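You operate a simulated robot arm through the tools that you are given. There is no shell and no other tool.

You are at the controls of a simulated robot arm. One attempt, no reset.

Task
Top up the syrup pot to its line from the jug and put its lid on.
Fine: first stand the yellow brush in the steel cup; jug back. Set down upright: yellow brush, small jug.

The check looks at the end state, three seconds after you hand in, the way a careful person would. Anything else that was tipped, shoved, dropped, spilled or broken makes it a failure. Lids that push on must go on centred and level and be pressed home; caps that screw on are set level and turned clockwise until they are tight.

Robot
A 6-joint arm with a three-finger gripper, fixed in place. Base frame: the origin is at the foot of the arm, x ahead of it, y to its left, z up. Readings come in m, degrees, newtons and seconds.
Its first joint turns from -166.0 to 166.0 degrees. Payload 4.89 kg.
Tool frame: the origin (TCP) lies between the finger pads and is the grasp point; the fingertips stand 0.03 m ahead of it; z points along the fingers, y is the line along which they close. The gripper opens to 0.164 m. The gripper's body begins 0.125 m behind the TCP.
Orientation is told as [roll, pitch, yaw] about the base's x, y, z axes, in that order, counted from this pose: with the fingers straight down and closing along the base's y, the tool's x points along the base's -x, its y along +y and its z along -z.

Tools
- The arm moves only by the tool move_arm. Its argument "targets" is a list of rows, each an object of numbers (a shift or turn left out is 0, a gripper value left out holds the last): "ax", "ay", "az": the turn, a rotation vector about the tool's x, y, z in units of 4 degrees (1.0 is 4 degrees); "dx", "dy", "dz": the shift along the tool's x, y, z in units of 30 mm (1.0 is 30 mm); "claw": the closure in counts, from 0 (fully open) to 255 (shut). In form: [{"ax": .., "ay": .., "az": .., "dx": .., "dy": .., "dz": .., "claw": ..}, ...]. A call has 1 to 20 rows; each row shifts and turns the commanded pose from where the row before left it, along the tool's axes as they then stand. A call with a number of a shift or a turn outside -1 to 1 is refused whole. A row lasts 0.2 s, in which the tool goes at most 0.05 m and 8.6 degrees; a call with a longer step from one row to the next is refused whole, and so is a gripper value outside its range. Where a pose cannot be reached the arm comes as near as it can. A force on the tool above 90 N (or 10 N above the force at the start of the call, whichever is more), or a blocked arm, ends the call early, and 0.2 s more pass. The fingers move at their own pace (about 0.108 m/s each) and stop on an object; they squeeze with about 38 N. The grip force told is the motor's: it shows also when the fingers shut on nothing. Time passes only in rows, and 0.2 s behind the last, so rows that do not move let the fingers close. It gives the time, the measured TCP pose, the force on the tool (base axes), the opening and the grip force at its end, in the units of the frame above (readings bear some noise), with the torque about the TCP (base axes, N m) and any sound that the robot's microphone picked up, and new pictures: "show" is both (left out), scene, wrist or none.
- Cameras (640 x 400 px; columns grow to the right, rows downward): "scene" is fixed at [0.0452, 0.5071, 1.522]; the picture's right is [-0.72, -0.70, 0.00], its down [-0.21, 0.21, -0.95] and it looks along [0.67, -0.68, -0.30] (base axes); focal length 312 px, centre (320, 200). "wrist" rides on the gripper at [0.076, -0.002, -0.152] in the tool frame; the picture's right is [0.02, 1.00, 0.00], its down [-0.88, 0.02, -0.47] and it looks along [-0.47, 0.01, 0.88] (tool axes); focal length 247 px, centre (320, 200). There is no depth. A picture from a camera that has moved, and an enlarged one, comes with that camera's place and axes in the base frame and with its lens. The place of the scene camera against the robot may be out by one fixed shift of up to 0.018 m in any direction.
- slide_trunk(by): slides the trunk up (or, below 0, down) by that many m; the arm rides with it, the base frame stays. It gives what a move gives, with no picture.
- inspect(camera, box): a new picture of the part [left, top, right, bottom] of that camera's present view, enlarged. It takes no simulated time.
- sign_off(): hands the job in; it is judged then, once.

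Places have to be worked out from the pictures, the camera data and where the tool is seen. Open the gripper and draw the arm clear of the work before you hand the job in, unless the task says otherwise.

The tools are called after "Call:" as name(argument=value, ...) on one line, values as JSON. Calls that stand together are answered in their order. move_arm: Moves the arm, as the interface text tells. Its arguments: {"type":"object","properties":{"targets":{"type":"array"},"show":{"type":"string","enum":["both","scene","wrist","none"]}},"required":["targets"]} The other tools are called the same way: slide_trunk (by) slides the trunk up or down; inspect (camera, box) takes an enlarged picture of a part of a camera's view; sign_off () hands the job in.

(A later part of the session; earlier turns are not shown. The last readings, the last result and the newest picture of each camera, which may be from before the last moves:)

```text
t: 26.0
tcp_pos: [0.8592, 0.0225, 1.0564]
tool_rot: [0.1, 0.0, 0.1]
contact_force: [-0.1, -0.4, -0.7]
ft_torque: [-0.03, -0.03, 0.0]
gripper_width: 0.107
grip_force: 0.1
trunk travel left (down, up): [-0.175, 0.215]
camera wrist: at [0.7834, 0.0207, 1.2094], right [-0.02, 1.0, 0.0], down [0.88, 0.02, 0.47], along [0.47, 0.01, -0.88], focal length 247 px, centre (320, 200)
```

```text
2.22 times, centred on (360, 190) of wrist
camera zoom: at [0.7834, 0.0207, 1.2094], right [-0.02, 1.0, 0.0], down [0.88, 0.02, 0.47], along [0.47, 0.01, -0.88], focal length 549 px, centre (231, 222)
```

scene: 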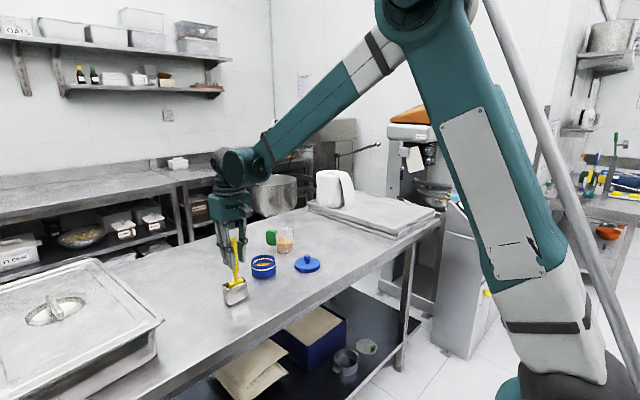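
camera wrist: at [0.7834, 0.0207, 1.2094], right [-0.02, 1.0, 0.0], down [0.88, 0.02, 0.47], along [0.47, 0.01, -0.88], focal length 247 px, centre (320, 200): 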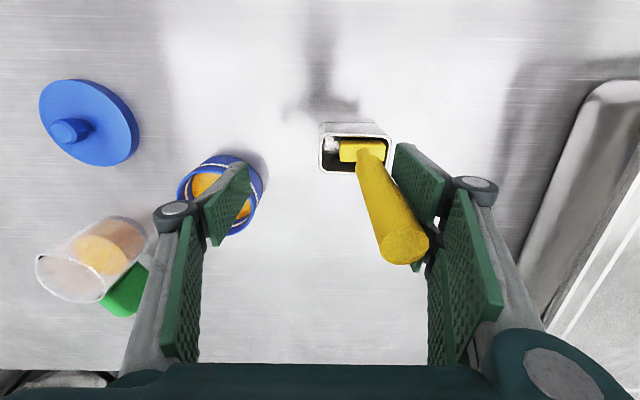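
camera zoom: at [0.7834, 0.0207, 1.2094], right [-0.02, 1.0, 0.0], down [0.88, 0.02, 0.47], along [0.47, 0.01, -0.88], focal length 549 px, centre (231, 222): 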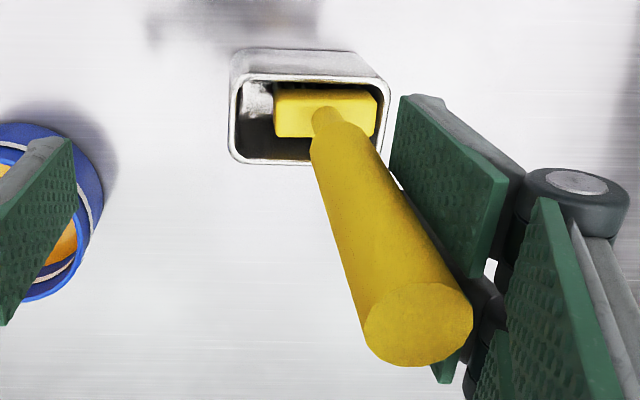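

It still follows the +y finger. I'll re-centre it by 5 mm and raise the arm 12 mm to see whether the pad slides up the handle or carries the brush.

Call:
move_arm(targets=[{"dy": -0.17}, {}, {"dz": -0.4}, {}], show="wrist")

Call:
inspect(camera="scene", box=[190, 200, 290, 310])

Call:
inspect(camera="wrist", box=[290, 100, 430, 280])

```text
t: 27.0
tcp_pos: [0.8586, 0.0177, 1.0687]
tool_rot: [0.0, 0.0, 0.1]
contact_force: [-1.0, -0.2, -0.2]
ft_torque: [-0.02, 0.0, -0.01]
gripper_width: 0.1071
grip_force: 0.0
trunk travel left (down, up): [-0.175, 0.215]
camera wrist: at [0.7827, 0.016, 1.2215], right [-0.02, 1.0, 0.0], down [0.88, 0.02, 0.47], along [0.47, 0.01, -0.88], focal length 247 px, centre (320, 200)
```

wrist: 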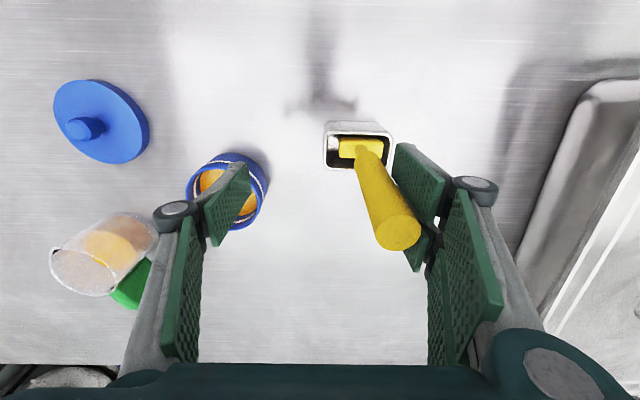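

```text
3.64 times, centred on (240, 255) of scene
camera zoom: at [0.0452, 0.5071, 1.522], right [-0.72, -0.7, 0.0], down [-0.21, 0.21, -0.95], along [0.67, -0.68, -0.3], focal length 1136 px, centre (611, 0)
```

zoom: 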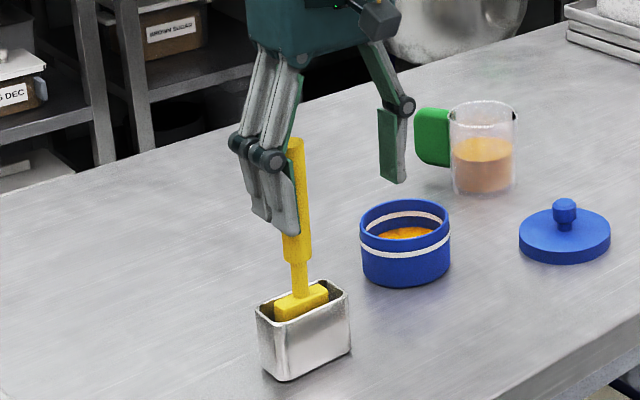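

```text
2.22 times, centred on (360, 190) of wrist
camera zoom: at [0.7827, 0.016, 1.2215], right [-0.02, 1.0, 0.0], down [0.88, 0.02, 0.47], along [0.47, 0.01, -0.88], focal length 549 px, centre (231, 222)
```

zoom: 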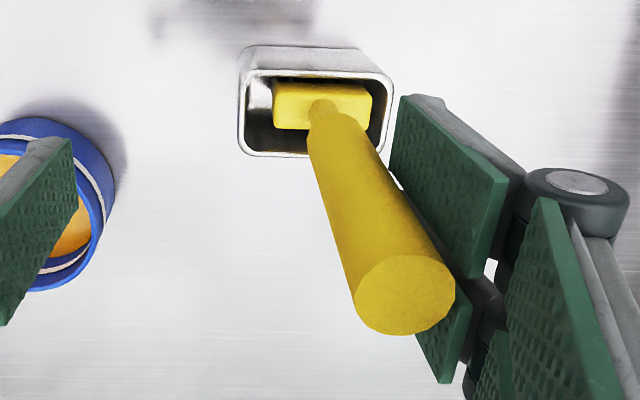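

The brush stayed down while the pad slid up the handle, so lifting works. I'll keep raising straight up until the fingers clear the handle top.

Call:
move_arm(targets=[{"dz": -0.4}, {"dz": -0.4}, {"dz": -0.4}, {}], show="wrist")

Call:
inspect(camera="scene", box=[190, 200, 290, 310])

```text
t: 28.0
tcp_pos: [0.8598, 0.0179, 1.1038]
tool_rot: [0.0, 0.0, 0.0]
contact_force: [0.1, 0.4, -0.6]
ft_torque: [-0.06, 0.02, 0.04]
gripper_width: 0.1074
grip_force: 0.0
trunk travel left (down, up): [-0.175, 0.215]
camera wrist: at [0.7831, 0.0155, 1.2569], right [-0.02, 1.0, 0.0], down [0.88, 0.02, 0.47], along [0.47, 0.01, -0.88], focal length 247 px, centre (320, 200)
```

wrist: 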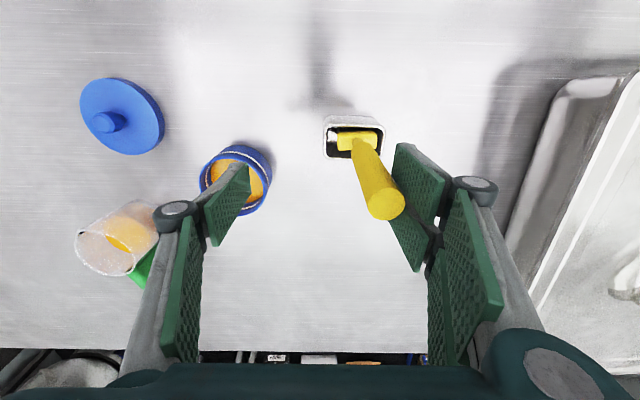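

```text
3.64 times, centred on (240, 255) of scene
camera zoom: at [0.0452, 0.5071, 1.522], right [-0.72, -0.7, 0.0], down [-0.21, 0.21, -0.95], along [0.67, -0.68, -0.3], focal length 1136 px, centre (611, 0)
```

zoom: 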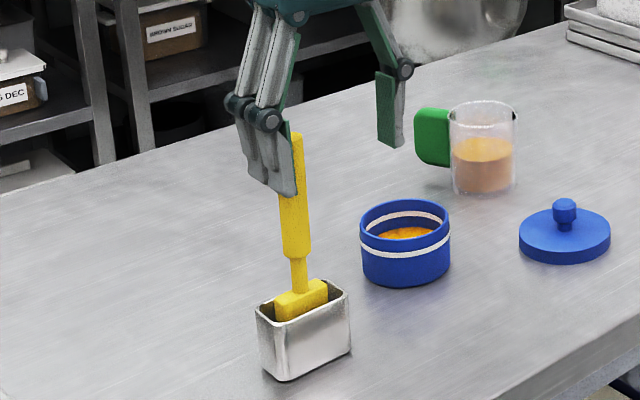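

The brush crept up only a few mm while the finger rose 35 mm. I'll continue upward with quicker steps so it slips free.

Call:
move_arm(targets=[{"dz": -1}, {"dz": -1}, {}], show="wrist")

Call:
inspect(camera="scene", box=[190, 200, 290, 310])

```text
t: 28.8
tcp_pos: [0.8599, 0.0161, 1.1655]
tool_rot: [-0.1, 0.0, 0.0]
contact_force: [-0.3, -0.3, -0.6]
ft_torque: [0.0, -0.09, -0.01]
gripper_width: 0.1073
grip_force: 0.0
trunk travel left (down, up): [-0.175, 0.215]
camera wrist: at [0.7825, 0.015, 1.318], right [-0.02, 1.0, 0.0], down [0.88, 0.02, 0.47], along [0.47, 0.01, -0.88], focal length 247 px, centre (320, 200)
```

wrist: 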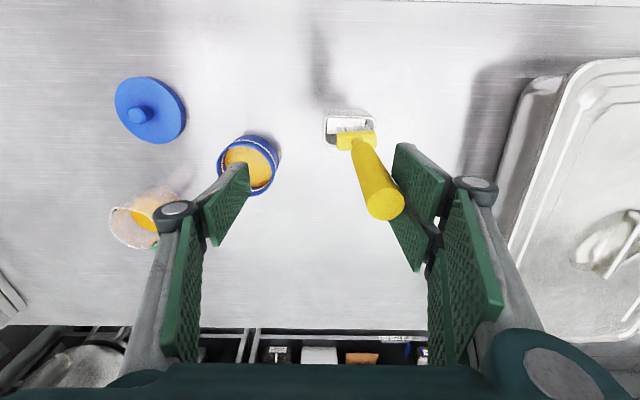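

```text
3.64 times, centred on (240, 255) of scene
camera zoom: at [0.0452, 0.5071, 1.522], right [-0.72, -0.7, 0.0], down [-0.21, 0.21, -0.95], along [0.67, -0.68, -0.3], focal length 1136 px, centre (611, 0)
```

zoom: 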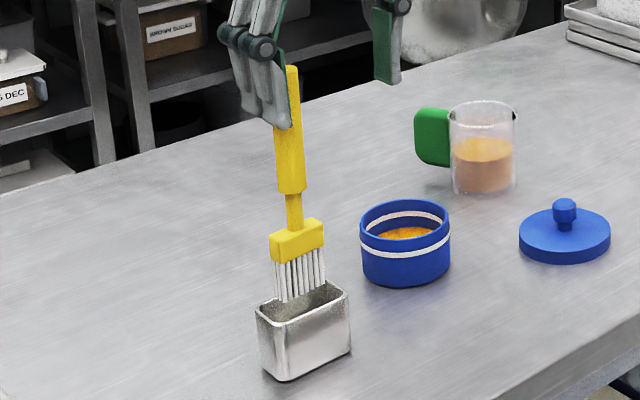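

The brush clung and came up with the finger; slow motion slipped while fast motion carried it. I'll lower it back to the cup floor, then try very slow sliding.

Call:
move_arm(targets=[{"dz": 0.5}, {"dz": 0.5}, {"dz": 0.5}, {"dz": 0.5}, {"dz": 0.3}, {}], show="wrist")

Call:
inspect(camera="scene", box=[190, 200, 290, 310])

Call:
inspect(camera="wrist", box=[290, 90, 430, 270])

```text
t: 30.2
tcp_pos: [0.8603, 0.0176, 1.0958]
tool_rot: [0.0, 0.0, -0.1]
contact_force: [0.4, 0.1, 0.9]
ft_torque: [0.03, 0.03, -0.01]
gripper_width: 0.1075
grip_force: 0.6
trunk travel left (down, up): [-0.175, 0.215]
camera wrist: at [0.7842, 0.0161, 1.2478], right [-0.02, 1.0, 0.0], down [0.88, 0.02, 0.47], along [0.47, 0.01, -0.88], focal length 247 px, centre (320, 200)
```

wrist: 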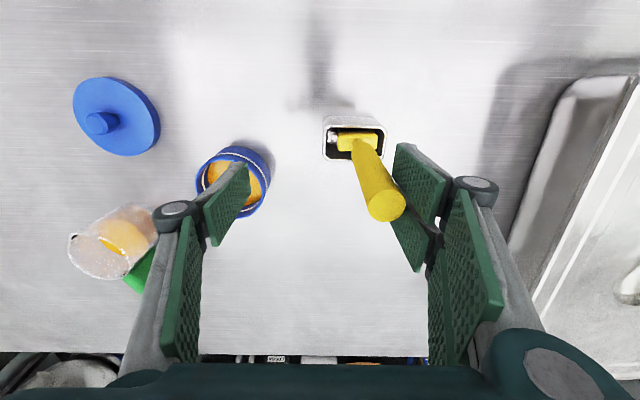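

```text
3.64 times, centred on (240, 255) of scene
camera zoom: at [0.0452, 0.5071, 1.522], right [-0.72, -0.7, 0.0], down [-0.21, 0.21, -0.95], along [0.67, -0.68, -0.3], focal length 1136 px, centre (611, 0)
```

zoom: 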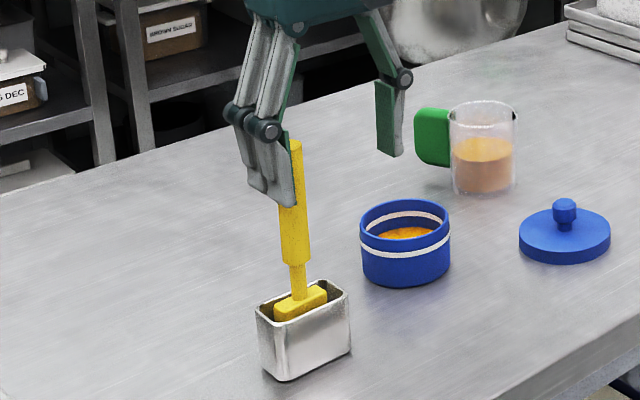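

```text
2.22 times, centred on (360, 180) of wrist
camera zoom: at [0.7842, 0.0161, 1.2478], right [-0.02, 1.0, 0.0], down [0.88, 0.02, 0.47], along [0.47, 0.01, -0.88], focal length 549 px, centre (231, 244)
```

zoom: 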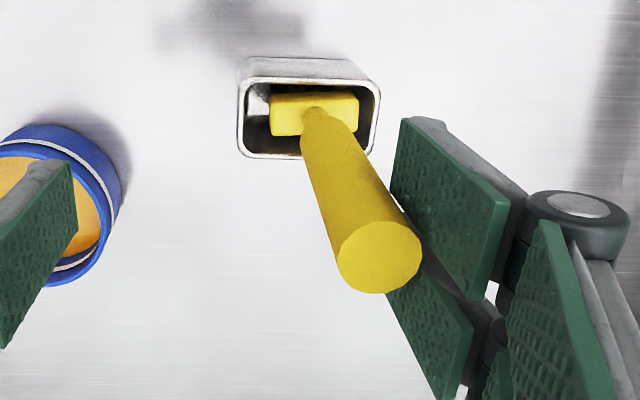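

Brush is back on the floor. I'll slide the finger up slowly at about 10 mm/s, then check.

Call:
move_arm(targets=[{"dz": -0.07}, {"dz": -0.07}, {"dz": -0.07}, {"dz": -0.07}, {"dz": -0.07}, {"dz": -0.07}, {}], show="wrist")

Call:
inspect(camera="scene", box=[190, 200, 290, 310])

```text
t: 31.8
tcp_pos: [0.8591, 0.0168, 1.1087]
tool_rot: [0.0, 0.0, 0.0]
contact_force: [0.5, 0.5, -1.1]
ft_torque: [-0.04, -0.01, -0.04]
gripper_width: 0.1072
grip_force: 0.0
trunk travel left (down, up): [-0.175, 0.215]
camera wrist: at [0.783, 0.0162, 1.261], right [-0.02, 1.0, 0.0], down [0.88, 0.02, 0.47], along [0.47, 0.01, -0.88], focal length 247 px, centre (320, 200)
```

wrist: 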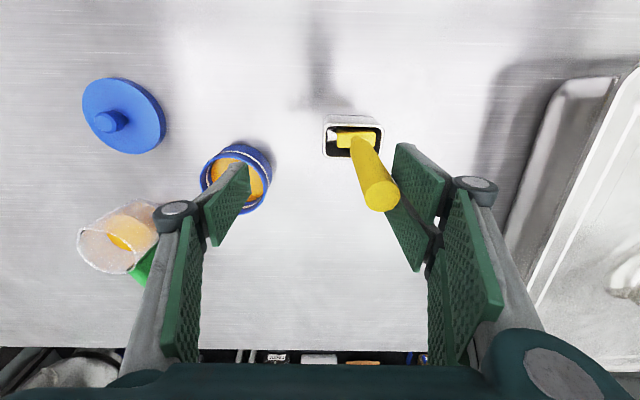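

```text
3.64 times, centred on (240, 255) of scene
camera zoom: at [0.0452, 0.5071, 1.522], right [-0.72, -0.7, 0.0], down [-0.21, 0.21, -0.95], along [0.67, -0.68, -0.3], focal length 1136 px, centre (611, 0)
```

zoom: 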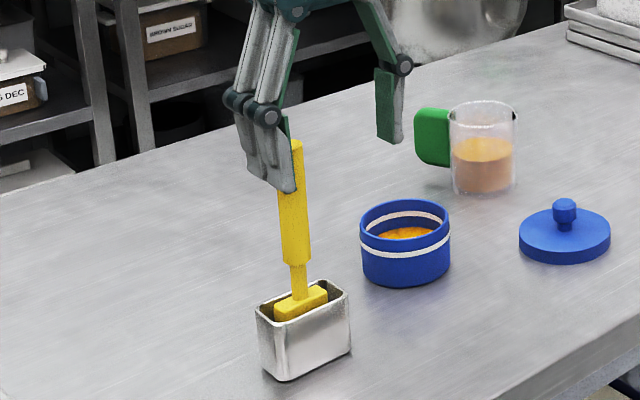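

Slow sliding works: the finger rose 13 mm and the brush stayed. I'll continue at this slow pace.

Call:
move_arm(targets=[{"dz": -0.07}, {"dz": -0.07}, {"dz": -0.07}, {"dz": -0.07}, {"dz": -0.07}, {"dz": -0.07}, {"dz": -0.07}, {}], show="wrist")

Call:
inspect(camera="scene", box=[190, 200, 290, 310])

```text
t: 33.6
tcp_pos: [0.8583, 0.0161, 1.1231]
tool_rot: [0.0, -0.1, 0.0]
contact_force: [-0.2, 0.2, -1.2]
ft_torque: [-0.02, 0.02, 0.01]
gripper_width: 0.1074
grip_force: 0.0
trunk travel left (down, up): [-0.175, 0.215]
camera wrist: at [0.7828, 0.0155, 1.2757], right [-0.02, 1.0, 0.0], down [0.88, 0.02, 0.47], along [0.47, 0.01, -0.88], focal length 247 px, centre (320, 200)
```

wrist: 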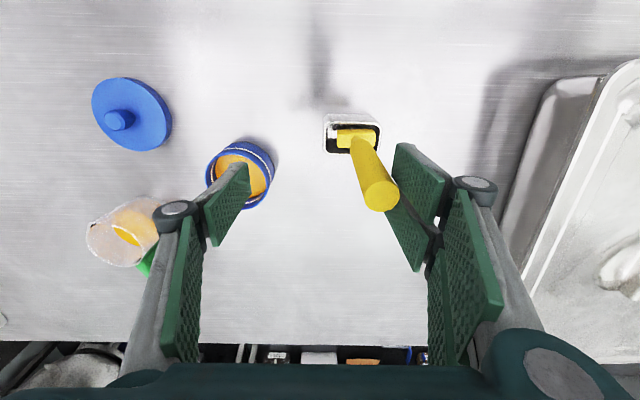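

```text
3.64 times, centred on (240, 255) of scene
camera zoom: at [0.0452, 0.5071, 1.522], right [-0.72, -0.7, 0.0], down [-0.21, 0.21, -0.95], along [0.67, -0.68, -0.3], focal length 1136 px, centre (611, 0)
```

zoom: 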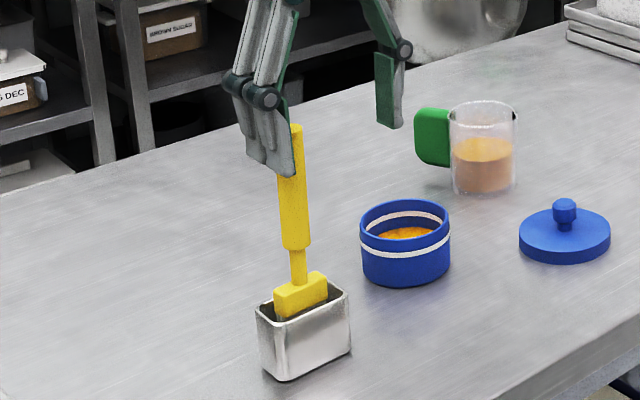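

After resting on the floor the finger slid about 13 mm freely, then stuck and lifted the brush 14 mm. I'll ratchet: lower to the floor and slide up slowly again.

Call:
move_arm(targets=[{"dz": 0.25}, {"dz": 0.25}, {}, {"dz": -0.07}, {"dz": -0.07}, {"dz": -0.07}, {"dz": -0.07}, {"dz": -0.07}, {"dz": -0.07}, {}], show="wrist")

Call:
inspect(camera="scene", box=[190, 200, 290, 310])

```text
t: 35.8
tcp_pos: [0.8597, 0.0181, 1.1218]
tool_rot: [0.0, 0.0, 0.0]
contact_force: [-0.4, 1.4, -1.2]
ft_torque: [-0.02, 0.0, 0.01]
gripper_width: 0.1071
grip_force: 0.1
trunk travel left (down, up): [-0.175, 0.215]
camera wrist: at [0.7826, 0.0166, 1.2742], right [-0.02, 1.0, 0.0], down [0.88, 0.02, 0.47], along [0.47, 0.01, -0.88], focal length 247 px, centre (320, 200)
```

wrist: 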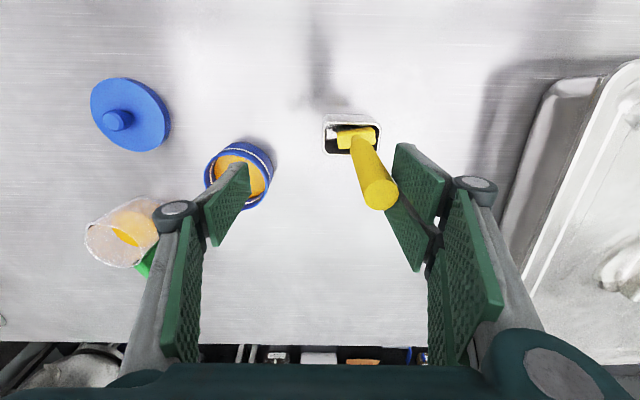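

```text
3.64 times, centred on (240, 255) of scene
camera zoom: at [0.0452, 0.5071, 1.522], right [-0.72, -0.7, 0.0], down [-0.21, 0.21, -0.95], along [0.67, -0.68, -0.3], focal length 1136 px, centre (611, 0)
```

zoom: 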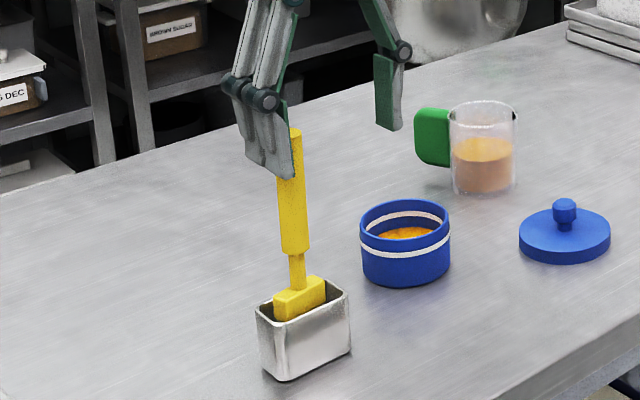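

Little slip that time. Quick starts from floor rest slipped before, so I'll lower to the floor and jerk upward.

Call:
move_arm(targets=[{"dz": 0.25}, {"dz": 0.2}, {}, {}, {"dz": -1}, {}], show="wrist")

Call:
inspect(camera="scene", box=[190, 200, 290, 310])

```text
t: 37.2
tcp_pos: [0.8583, 0.0169, 1.1383]
tool_rot: [0.0, 0.0, 0.0]
contact_force: [0.1, -0.6, -1.2]
ft_torque: [-0.02, -0.04, 0.0]
gripper_width: 0.1073
grip_force: 0.0
trunk travel left (down, up): [-0.175, 0.215]
camera wrist: at [0.7822, 0.0163, 1.2906], right [-0.02, 1.0, 0.0], down [0.88, 0.02, 0.47], along [0.47, 0.01, -0.88], focal length 247 px, centre (320, 200)
```

wrist: 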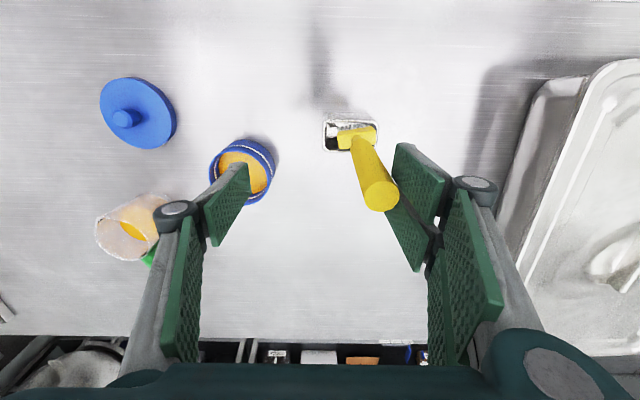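

```text
3.64 times, centred on (240, 255) of scene
camera zoom: at [0.0452, 0.5071, 1.522], right [-0.72, -0.7, 0.0], down [-0.21, 0.21, -0.95], along [0.67, -0.68, -0.3], focal length 1136 px, centre (611, 0)
```

zoom: 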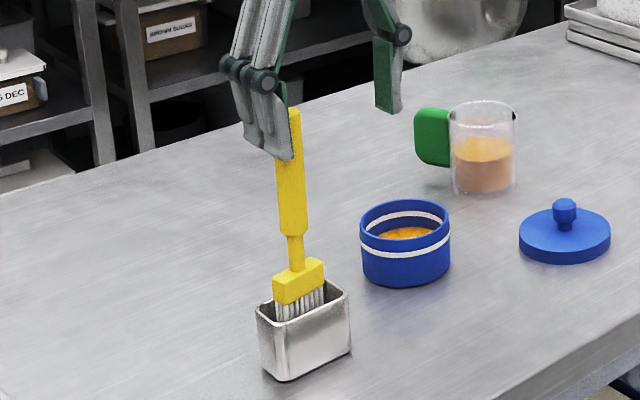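

Bonds seem to re-form at rest and break once the pad is sliding. I'll press about 12 mm past floor contact so the pad slides down the handle, then rise without pausing.

Call:
move_arm(targets=[{"dz": 0.5}, {"dz": 0.5}, {"dz": 0.45}, {"dz": -0.3}, {"dz": -0.3}, {"dz": -0.3}, {"dz": -0.3}, {"dz": -0.3}, {"dz": -0.3}], show="wrist")

Call:
inspect(camera="scene", box=[190, 200, 290, 310])

```text
t: 39.2
tcp_pos: [0.8592, 0.0188, 1.1476]
tool_rot: [0.0, 0.1, 0.0]
contact_force: [0.2, 0.2, 0.4]
ft_torque: [0.0, 0.02, 0.01]
gripper_width: 0.1078
grip_force: 0.0
trunk travel left (down, up): [-0.175, 0.215]
camera wrist: at [0.783, 0.0169, 1.3011], right [-0.02, 1.0, 0.0], down [0.88, 0.02, 0.47], along [0.47, 0.01, -0.88], focal length 247 px, centre (320, 200)
```

wrist: 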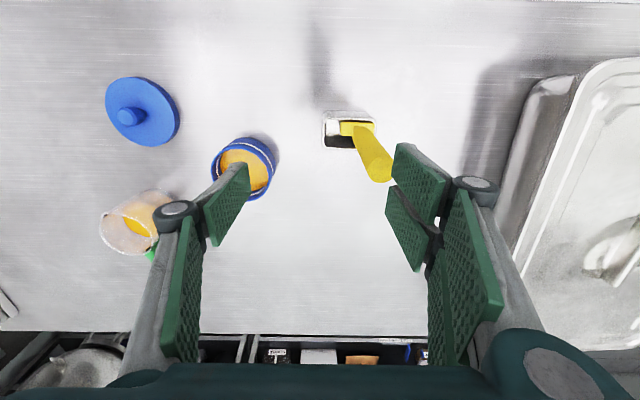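

```text
3.64 times, centred on (240, 255) of scene
camera zoom: at [0.0452, 0.5071, 1.522], right [-0.72, -0.7, 0.0], down [-0.21, 0.21, -0.95], along [0.67, -0.68, -0.3], focal length 1136 px, centre (611, 0)
```

zoom: 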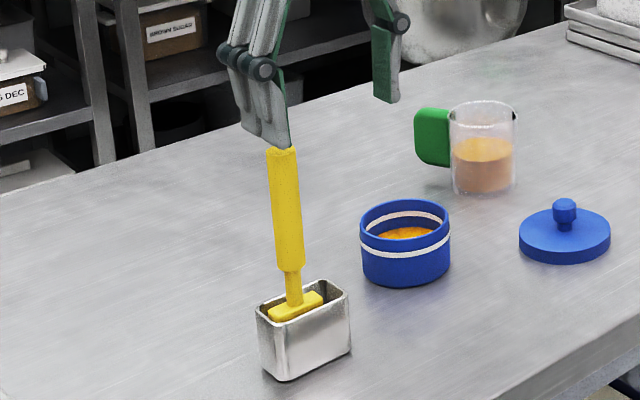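

The finger slid off and the brush stands in the cup. I'll rise gently to full clearance and check how it stands.

Call:
move_arm(targets=[{"dz": -0.2}, {"dz": -0.3}, {"dz": -0.5}, {"dz": -0.7}, {}], show="both")

Call:
inspect(camera="scene", box=[190, 200, 290, 310])

Call:
inspect(camera="wrist", box=[290, 90, 430, 190])

```text
t: 40.4
tcp_pos: [0.8598, 0.018, 1.2001]
tool_rot: [0.0, 0.1, 0.0]
contact_force: [0.1, 0.2, 0.0]
ft_torque: [0.0, -0.02, -0.01]
gripper_width: 0.1076
grip_force: 0.0
trunk travel left (down, up): [-0.175, 0.215]
camera wrist: at [0.7829, 0.016, 1.3528], right [-0.02, 1.0, 0.0], down [0.88, 0.02, 0.47], along [0.47, 0.01, -0.88], focal length 247 px, centre (320, 200)
```

scene: 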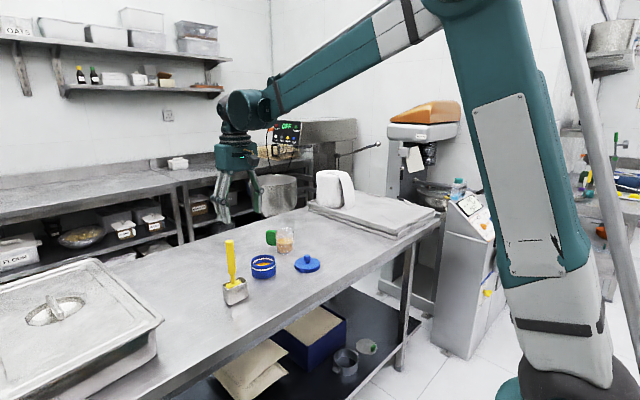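
wrist: 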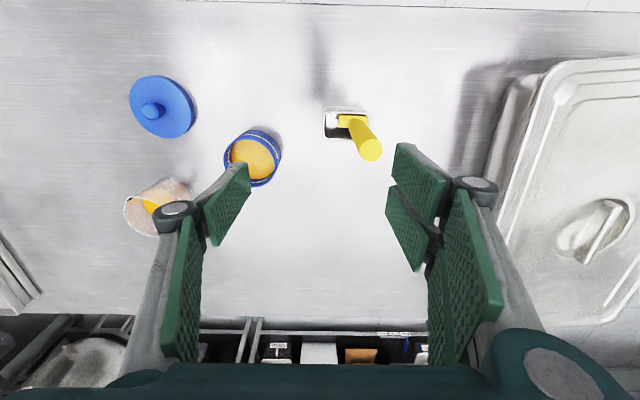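

```text
3.64 times, centred on (240, 255) of scene
camera zoom: at [0.0452, 0.5071, 1.522], right [-0.72, -0.7, 0.0], down [-0.21, 0.21, -0.95], along [0.67, -0.68, -0.3], focal length 1136 px, centre (611, 0)
```

zoom: 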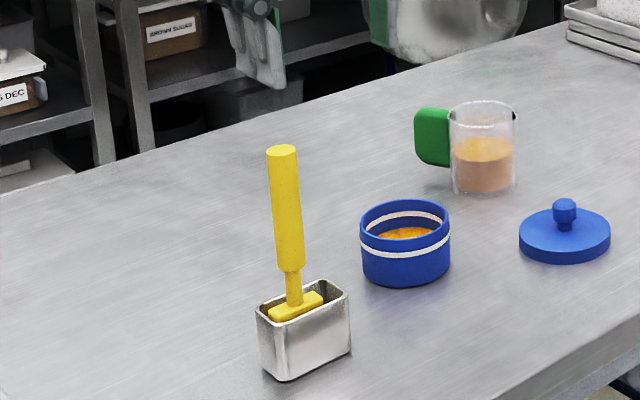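

```text
4.00 times, centred on (360, 140) of wrist
camera zoom: at [0.7829, 0.016, 1.3528], right [-0.02, 1.0, 0.0], down [0.88, 0.02, 0.47], along [0.47, 0.01, -0.88], focal length 988 px, centre (160, 440)
```

zoom: 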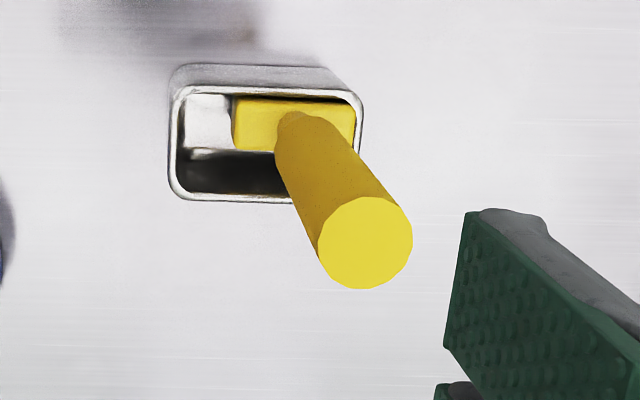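

The brush stands vertical in the cup and the cup is back at (0.861,0.059). Next I'll move in front of the jug with the gripper fully open and examine it.

Call:
move_arm(targets=[{"dy": -0.8, "claw": 0}, {"dy": -1}, {"dy": -1}, {"dy": -1}, {"dy": -1}, {"dy": -1}, {"dy": -1}, {"dy": -1}, {"dy": -1}, {"dy": -1, "dx": 0.5}, {"dx": 0.5}, {}], show="wrist")

Call:
inspect(camera="wrist", box=[220, 60, 480, 260])

Call:
inspect(camera="scene", box=[255, 215, 315, 265])

```text
t: 43.0
tcp_pos: [0.8274, -0.2768, 1.1989]
tool_rot: [-0.1, 0.1, 0.0]
contact_force: [-0.5, -0.7, -0.5]
ft_torque: [0.04, -0.06, 0.01]
gripper_width: 0.1639
grip_force: 0.0
trunk travel left (down, up): [-0.175, 0.215]
camera wrist: at [0.752, -0.2782, 1.3517], right [-0.02, 1.0, 0.0], down [0.88, 0.02, 0.47], along [0.47, 0.01, -0.88], focal length 247 px, centre (320, 200)
```

wrist: 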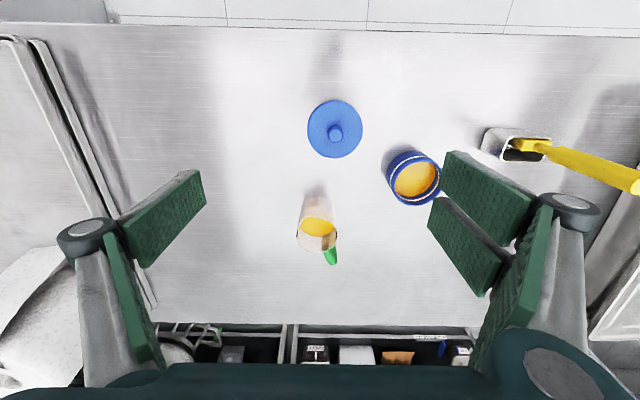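

```text
2.00 times, centred on (350, 160) of wrist
camera zoom: at [0.752, -0.2782, 1.3517], right [-0.02, 1.0, 0.0], down [0.88, 0.02, 0.47], along [0.47, 0.01, -0.88], focal length 494 px, centre (260, 280)
```

zoom: 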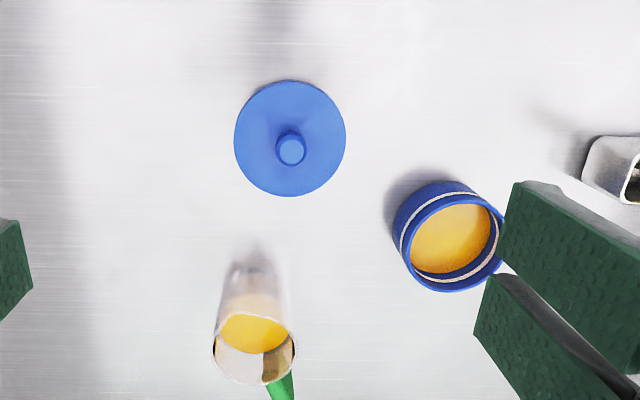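

```text
8.00 times, centred on (285, 240) of scene
camera zoom: at [0.0452, 0.5071, 1.522], right [-0.72, -0.7, 0.0], down [-0.21, 0.21, -0.95], along [0.67, -0.68, -0.3], focal length 2500 px, centre (600, -120)
```

zoom: 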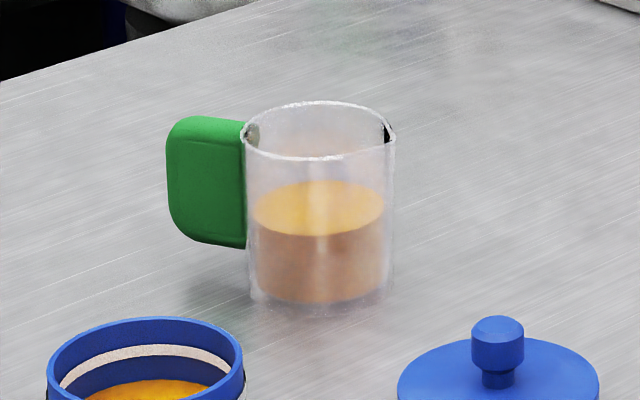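

The jug is a clear cylinder with a spout opposite its green slab handle, centred near (1.015,-0.277), rim z about 0.99. I'll move closer for an accurate handle direction before choosing the grip yaw.

Call:
move_arm(targets=[{"dx": -0.9}, {"dx": -0.9}, {"dx": -0.9}, {"dx": -0.5, "dz": 0.5}, {"dz": 1}, {"dz": 0.5}, {}], show="wrist")

Call:
inspect(camera="wrist", box=[260, 130, 400, 260])

```text
t: 44.6
tcp_pos: [0.9241, -0.2763, 1.1386]
tool_rot: [0.1, 0.1, 0.0]
contact_force: [0.1, 0.9, 0.2]
ft_torque: [0.02, 0.02, -0.04]
gripper_width: 0.1641
grip_force: 0.0
trunk travel left (down, up): [-0.175, 0.215]
camera wrist: at [0.8479, -0.2774, 1.2908], right [-0.02, 1.0, 0.0], down [0.88, 0.02, 0.47], along [0.47, 0.01, -0.88], focal length 247 px, centre (320, 200)
```

wrist: 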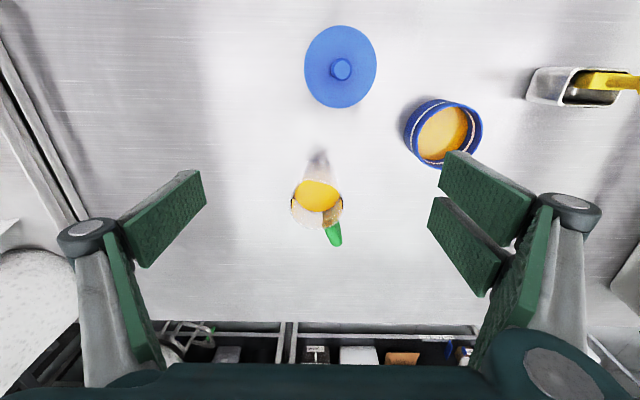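

```text
3.08 times, centred on (330, 195) of wrist
camera zoom: at [0.8479, -0.2774, 1.2908], right [-0.02, 1.0, 0.0], down [0.88, 0.02, 0.47], along [0.47, 0.01, -0.88], focal length 760 px, centre (289, 215)
```

zoom: 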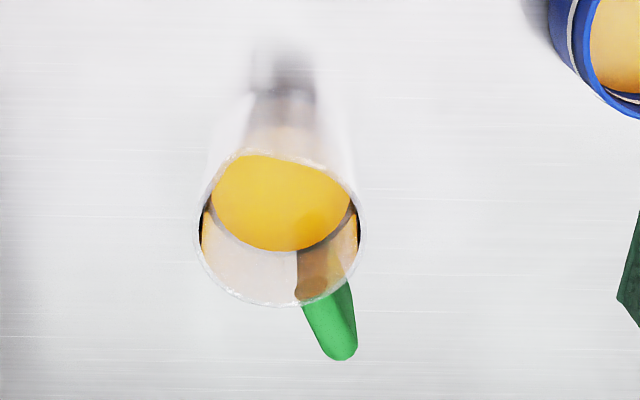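

The handle azimuth is about 22° and the jug centre about (1.016,-0.278). I'll yaw the tool by +22° so the closing axis is perpendicular to the handle plane, then tilt it 24° forward for reach.

Call:
move_arm(targets=[{"az": -1}, {"az": -1}, {"az": -1}, {"az": -1}, {"az": -1}, {"az": -0.5}, {"ay": -1}, {"ay": -1}, {"ay": -1}, {"ay": -1}, {"ay": -1}, {"ay": -1}, {}], show="both")

```text
t: 47.4
tcp_pos: [0.9226, -0.2755, 1.14]
tool_rot: [-0.1, -24.0, 22.0]
contact_force: [0.1, 0.2, 0.9]
ft_torque: [0.01, -0.01, -0.03]
gripper_width: 0.1641
grip_force: 0.0
trunk travel left (down, up): [-0.175, 0.215]
camera wrist: at [0.803, -0.3268, 1.2479], right [-0.39, 0.92, -0.01], down [0.56, 0.25, 0.79], along [0.73, 0.31, -0.61], focal length 247 px, centre (320, 200)
```

scene: 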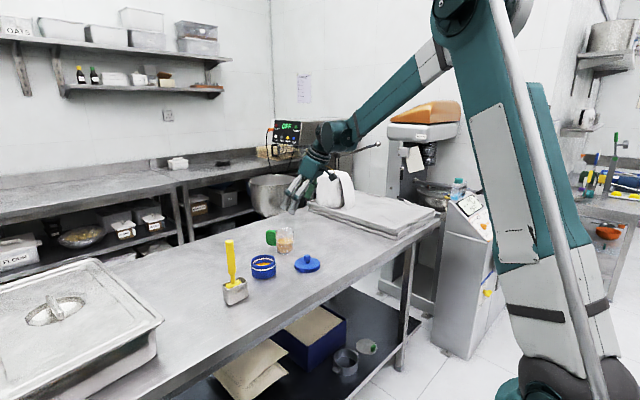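
wrist: 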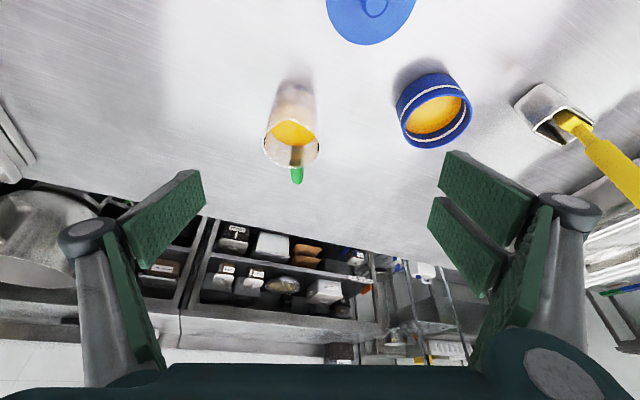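

Alignment with the handle plane looks right. I'll move to the pre-grasp point 0.12 m out along the tool axis from the jug, then re-check centring.

Call:
move_arm(targets=[{"dy": -0.6}, {"dy": -0.6}, {"dz": 0.7}, {"dz": 0.7}, {"dz": 0.7}, {"dz": 0.7}, {}], show="both")

Call:
inspect(camera="wrist", box=[240, 80, 420, 230])

```text
t: 49.0
tcp_pos: [0.9719, -0.2966, 1.0636]
tool_rot: [0.0, -24.0, 21.8]
contact_force: [-0.2, 0.5, -0.8]
ft_torque: [0.05, -0.01, -0.05]
gripper_width: 0.1642
grip_force: 0.1
trunk travel left (down, up): [-0.175, 0.215]
camera wrist: at [0.8504, -0.3472, 1.1713], right [-0.39, 0.92, -0.01], down [0.56, 0.25, 0.79], along [0.73, 0.31, -0.61], focal length 247 px, centre (320, 200)
```

scene: 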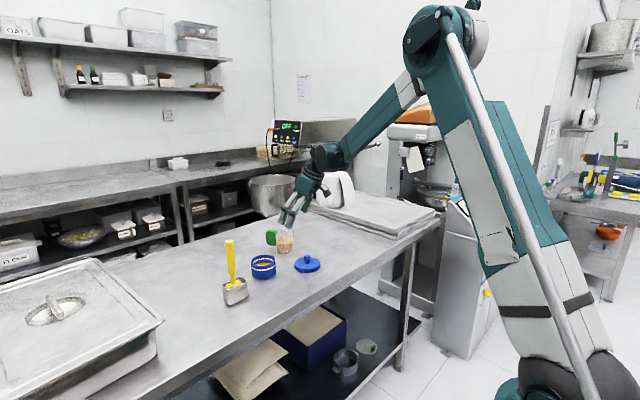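
wrist: 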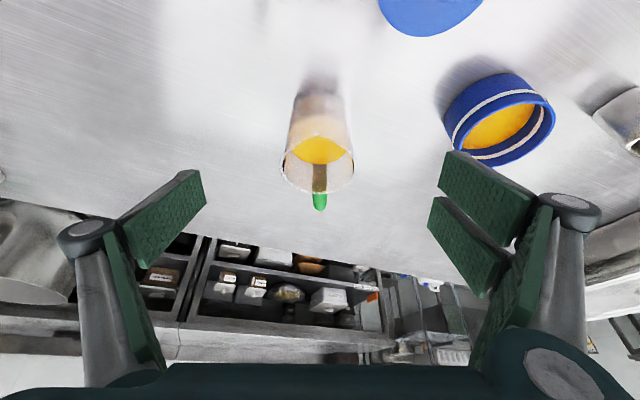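

```text
2.67 times, centred on (330, 155) of wrist
camera zoom: at [0.8504, -0.3472, 1.1713], right [-0.39, 0.92, -0.01], down [0.56, 0.25, 0.79], along [0.73, 0.31, -0.61], focal length 659 px, centre (293, 320)
```

zoom: 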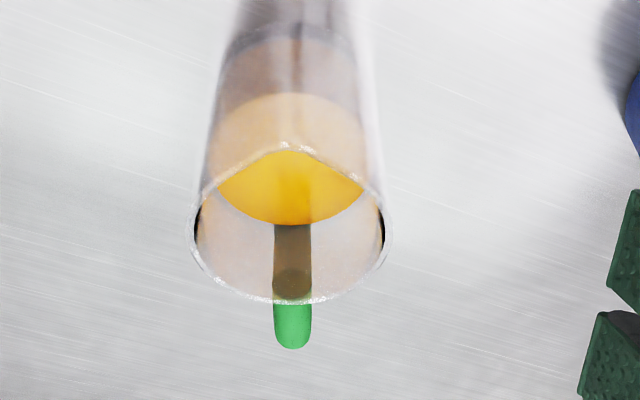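

Centred, with the spout facing the robot and opposite the handle. I'll advance 0.13 m along the tool axis to straddle the jug, tips about 2 cm off the table.

Call:
move_arm(targets=[{"dx": 0.12, "dz": 0.7}, {"dz": 0.7}, {"dz": 0.7}, {"dz": 0.7}, {"dz": 0.7}, {"dz": 0.4}, {"dz": 0.4}, {}], show="both")

Call:
inspect(camera="scene", box=[240, 180, 350, 280])

```text
t: 50.8
tcp_pos: [1.0165, -0.2785, 0.943]
tool_rot: [0.0, -24.1, 22.0]
contact_force: [-0.4, 0.3, -0.4]
ft_torque: [0.0, 0.0, -0.01]
gripper_width: 0.1642
grip_force: 0.1
trunk travel left (down, up): [-0.175, 0.215]
camera wrist: at [0.8947, -0.3284, 1.0512], right [-0.39, 0.92, -0.01], down [0.56, 0.25, 0.79], along [0.73, 0.31, -0.61], focal length 247 px, centre (320, 200)
```

scene: 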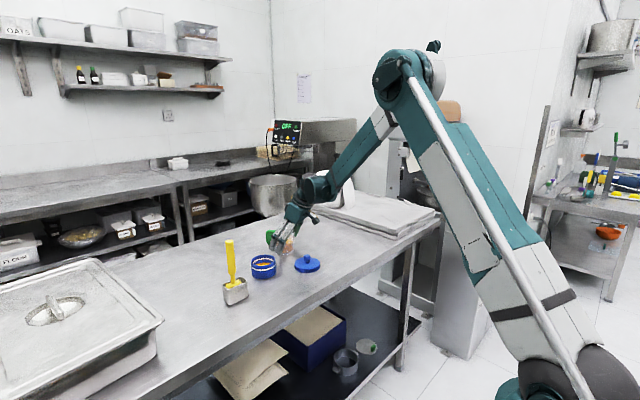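
wrist: 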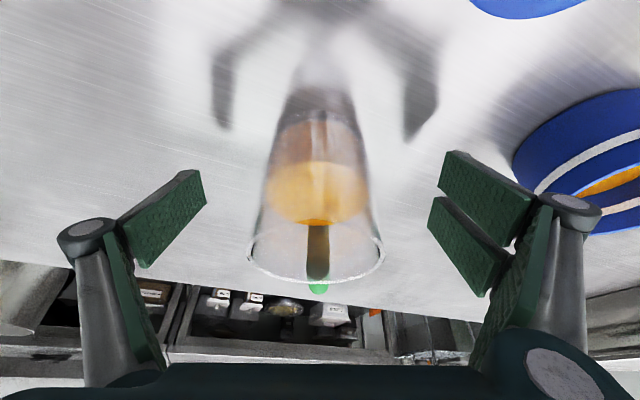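

```text
4.00 times, centred on (295, 230) of scene
camera zoom: at [0.0452, 0.5071, 1.522], right [-0.72, -0.7, 0.0], down [-0.21, 0.21, -0.95], along [0.67, -0.68, -0.3], focal length 1250 px, centre (420, 80)
```

zoom: 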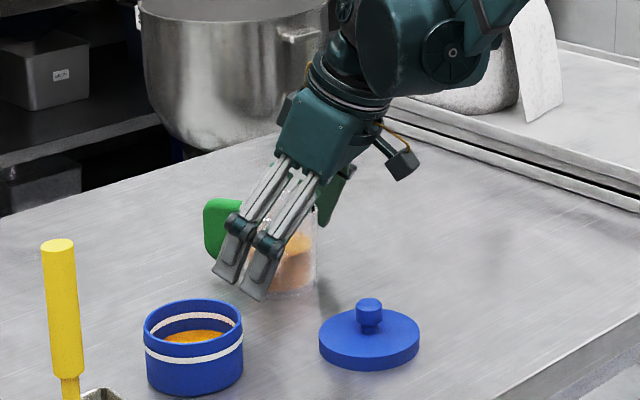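

The jug sits centred between the fingers and clear of the pot. I'll close the grip.

Call:
move_arm(targets=[{"claw": 110}, {"claw": 130}, {"claw": 255}, {"claw": 255}, {"claw": 255}], show="wrist")

```text
t: 52.0
tcp_pos: [1.0168, -0.2768, 0.9429]
tool_rot: [0.0, -24.0, 22.0]
contact_force: [-0.1, -0.9, 0.3]
ft_torque: [0.04, 0.04, -0.01]
gripper_width: 0.0793
grip_force: 37.9
trunk travel left (down, up): [-0.175, 0.215]
camera wrist: at [0.8946, -0.3284, 1.0514], right [-0.39, 0.92, -0.01], down [0.56, 0.25, 0.79], along [0.73, 0.31, -0.61], focal length 247 px, centre (320, 200)
```

wrist: 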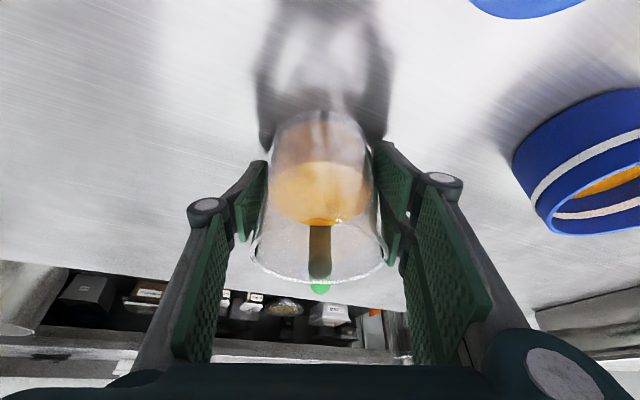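

Jug gripped at width 0.079, TCP (1.017,-0.277,0.943), which I'll use as its return pose. I'll lift it straight up 0.12 m gently.

Call:
move_arm(targets=[{"dx": -0.1, "dz": -0.228}, {"dx": -0.203, "dz": -0.457}, {"dx": -0.203, "dz": -0.457}, {"dx": -0.203, "dz": -0.457}, {"dx": -0.203, "dz": -0.457}, {"dx": -0.203, "dz": -0.457}, {"dx": -0.203, "dz": -0.457}, {"dx": -0.203, "dz": -0.457}, {"dx": -0.1, "dz": -0.228}, {}, {}], show="both")

Call:
inspect(camera="scene", box=[210, 170, 350, 300])

```text
t: 54.4
tcp_pos: [1.0161, -0.2791, 1.063]
tool_rot: [0.0, -24.0, 21.9]
contact_force: [0.2, -0.2, -3.7]
ft_torque: [-0.04, 0.07, -0.02]
gripper_width: 0.0792
grip_force: 37.6
trunk travel left (down, up): [-0.175, 0.215]
camera wrist: at [0.8943, -0.3287, 1.1711], right [-0.39, 0.92, -0.01], down [0.56, 0.25, 0.79], along [0.73, 0.31, -0.61], focal length 247 px, centre (320, 200)
```

scene: 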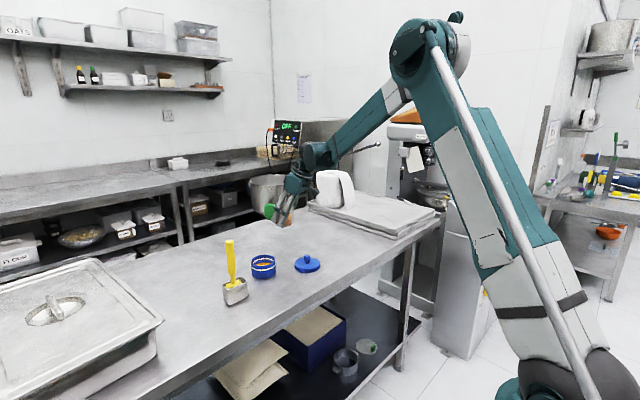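
wrist: 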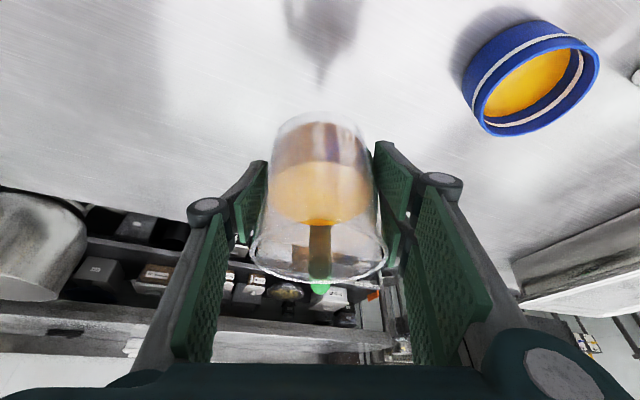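

```text
3.08 times, centred on (280, 235) of scene
camera zoom: at [0.0452, 0.5071, 1.522], right [-0.72, -0.7, 0.0], down [-0.21, 0.21, -0.95], along [0.67, -0.68, -0.3], focal length 962 px, centre (443, 92)
```

zoom: 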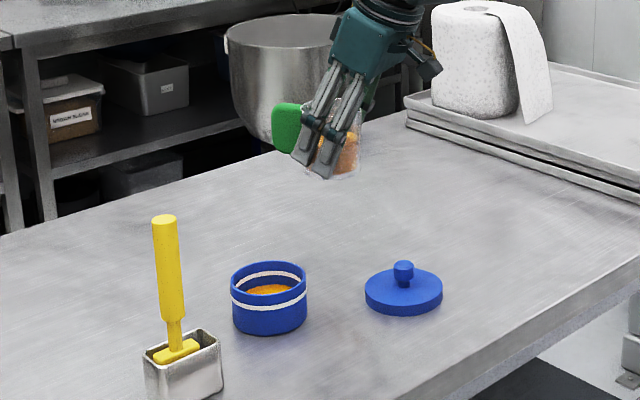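

Lifted cleanly, with a load of about 3.7 N. I'll carry the jug slowly to the pour position, with the lip about 6.5 cm short of the TCP so it ends over the pot centre.

Call:
move_arm(targets=[{"dx": -0.05, "dy": 0.24, "dz": 0.022}, {"dx": -0.0989, "dy": 0.4776, "dz": 0.0439}, {"dx": -0.0989, "dy": 0.4776, "dz": 0.0439}, {"dx": -0.0989, "dy": 0.4776, "dz": 0.0439}, {"dx": -0.0989, "dy": 0.4776, "dz": 0.0439}, {"dx": -0.0989, "dy": 0.4776, "dz": 0.0439}, {"dx": -0.0989, "dy": 0.4776, "dz": 0.0439}, {"dx": -0.0989, "dy": 0.4776, "dz": 0.0439}, {"dx": -0.0989, "dy": 0.4776, "dz": 0.0439}, {"dx": -0.0989, "dy": 0.4776, "dz": 0.0439}, {"dx": -0.0989, "dy": 0.4776, "dz": 0.0439}, {"dx": -0.0989, "dy": 0.4776, "dz": 0.0439}, {"dx": -0.0989, "dy": 0.4776, "dz": 0.0439}, {"dx": -0.0989, "dy": 0.4776, "dz": 0.0439}, {"dx": -0.05, "dy": 0.24, "dz": 0.022}, {}, {}], show="both")

Call:
inspect(camera="scene", box=[210, 170, 350, 300])

```text
t: 58.0
tcp_pos: [0.9835, -0.0761, 1.0631]
tool_rot: [0.0, -24.0, 22.0]
contact_force: [-0.2, -0.1, -2.2]
ft_torque: [-0.05, 0.07, -0.01]
gripper_width: 0.0794
grip_force: 38.0
trunk travel left (down, up): [-0.175, 0.215]
camera wrist: at [0.8625, -0.1268, 1.1718], right [-0.39, 0.92, -0.01], down [0.56, 0.25, 0.79], along [0.73, 0.31, -0.61], focal length 247 px, centre (320, 200)
```

scene: 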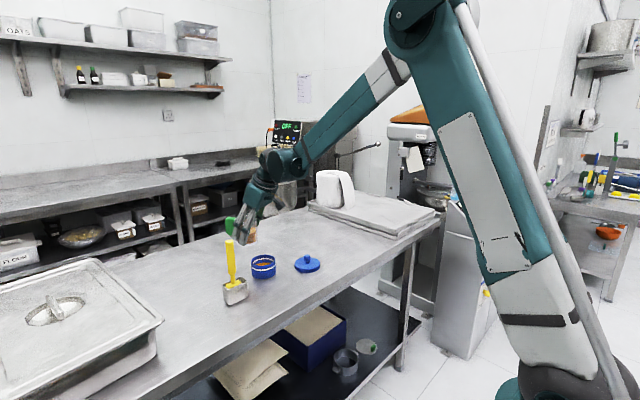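
wrist: 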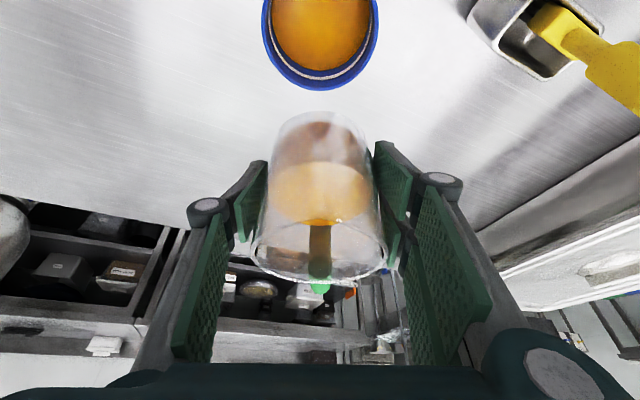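

```text
3.08 times, centred on (280, 235) of scene
camera zoom: at [0.0452, 0.5071, 1.522], right [-0.72, -0.7, 0.0], down [-0.21, 0.21, -0.95], along [0.67, -0.68, -0.3], focal length 962 px, centre (443, 92)
```

zoom: 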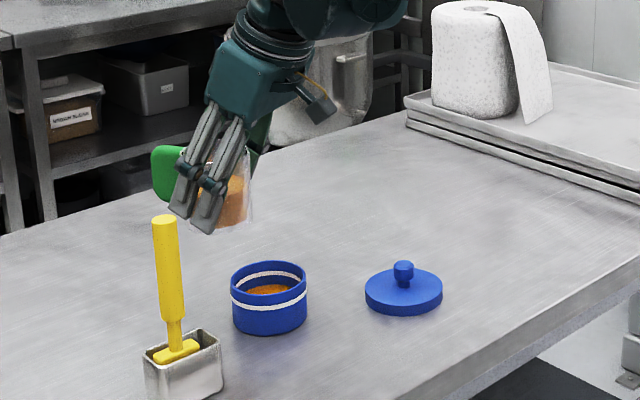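

The pot is in line in the wrist view. I'll tilt the jug 40° (not yet pouring), then check the lip position.

Call:
move_arm(targets=[{"ay": -0.5}, {"ay": -1}, {"ay": -1}, {"ay": -1}, {"ay": -1}, {"ay": -1}, {"ay": -1}, {"ay": -1}, {"ay": -1}, {"ay": -1}, {"ay": -0.5}, {}], show="both")

Call:
inspect(camera="scene", box=[210, 190, 320, 290])

```text
t: 60.6
tcp_pos: [0.9844, -0.0756, 1.063]
tool_rot: [0.0, -64.0, 22.0]
contact_force: [1.1, 0.6, -2.7]
ft_torque: [-0.04, 0.15, 0.01]
gripper_width: 0.079
grip_force: 38.2
trunk travel left (down, up): [-0.175, 0.215]
camera wrist: at [0.8262, -0.1408, 1.0615], right [-0.38, 0.92, -0.02], down [-0.04, 0.0, 1.0], along [0.92, 0.38, 0.04], focal length 247 px, centre (320, 200)
```

scene: 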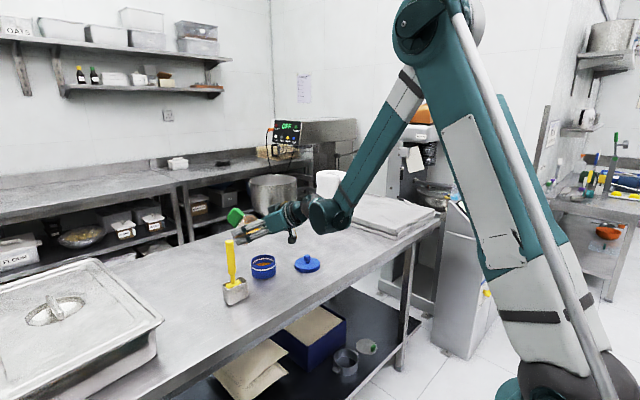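
wrist: 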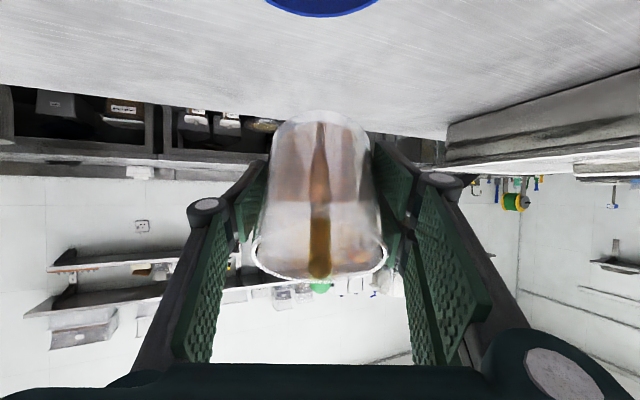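

```text
4.00 times, centred on (265, 240) of scene
camera zoom: at [0.0452, 0.5071, 1.522], right [-0.72, -0.7, 0.0], down [-0.21, 0.21, -0.95], along [0.67, -0.68, -0.3], focal length 1250 px, centre (540, 40)
```

zoom: 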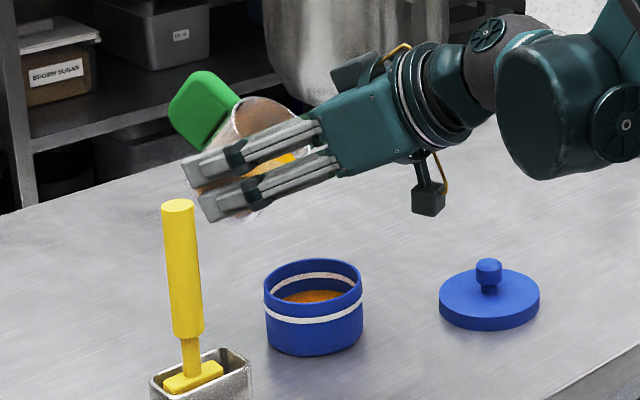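

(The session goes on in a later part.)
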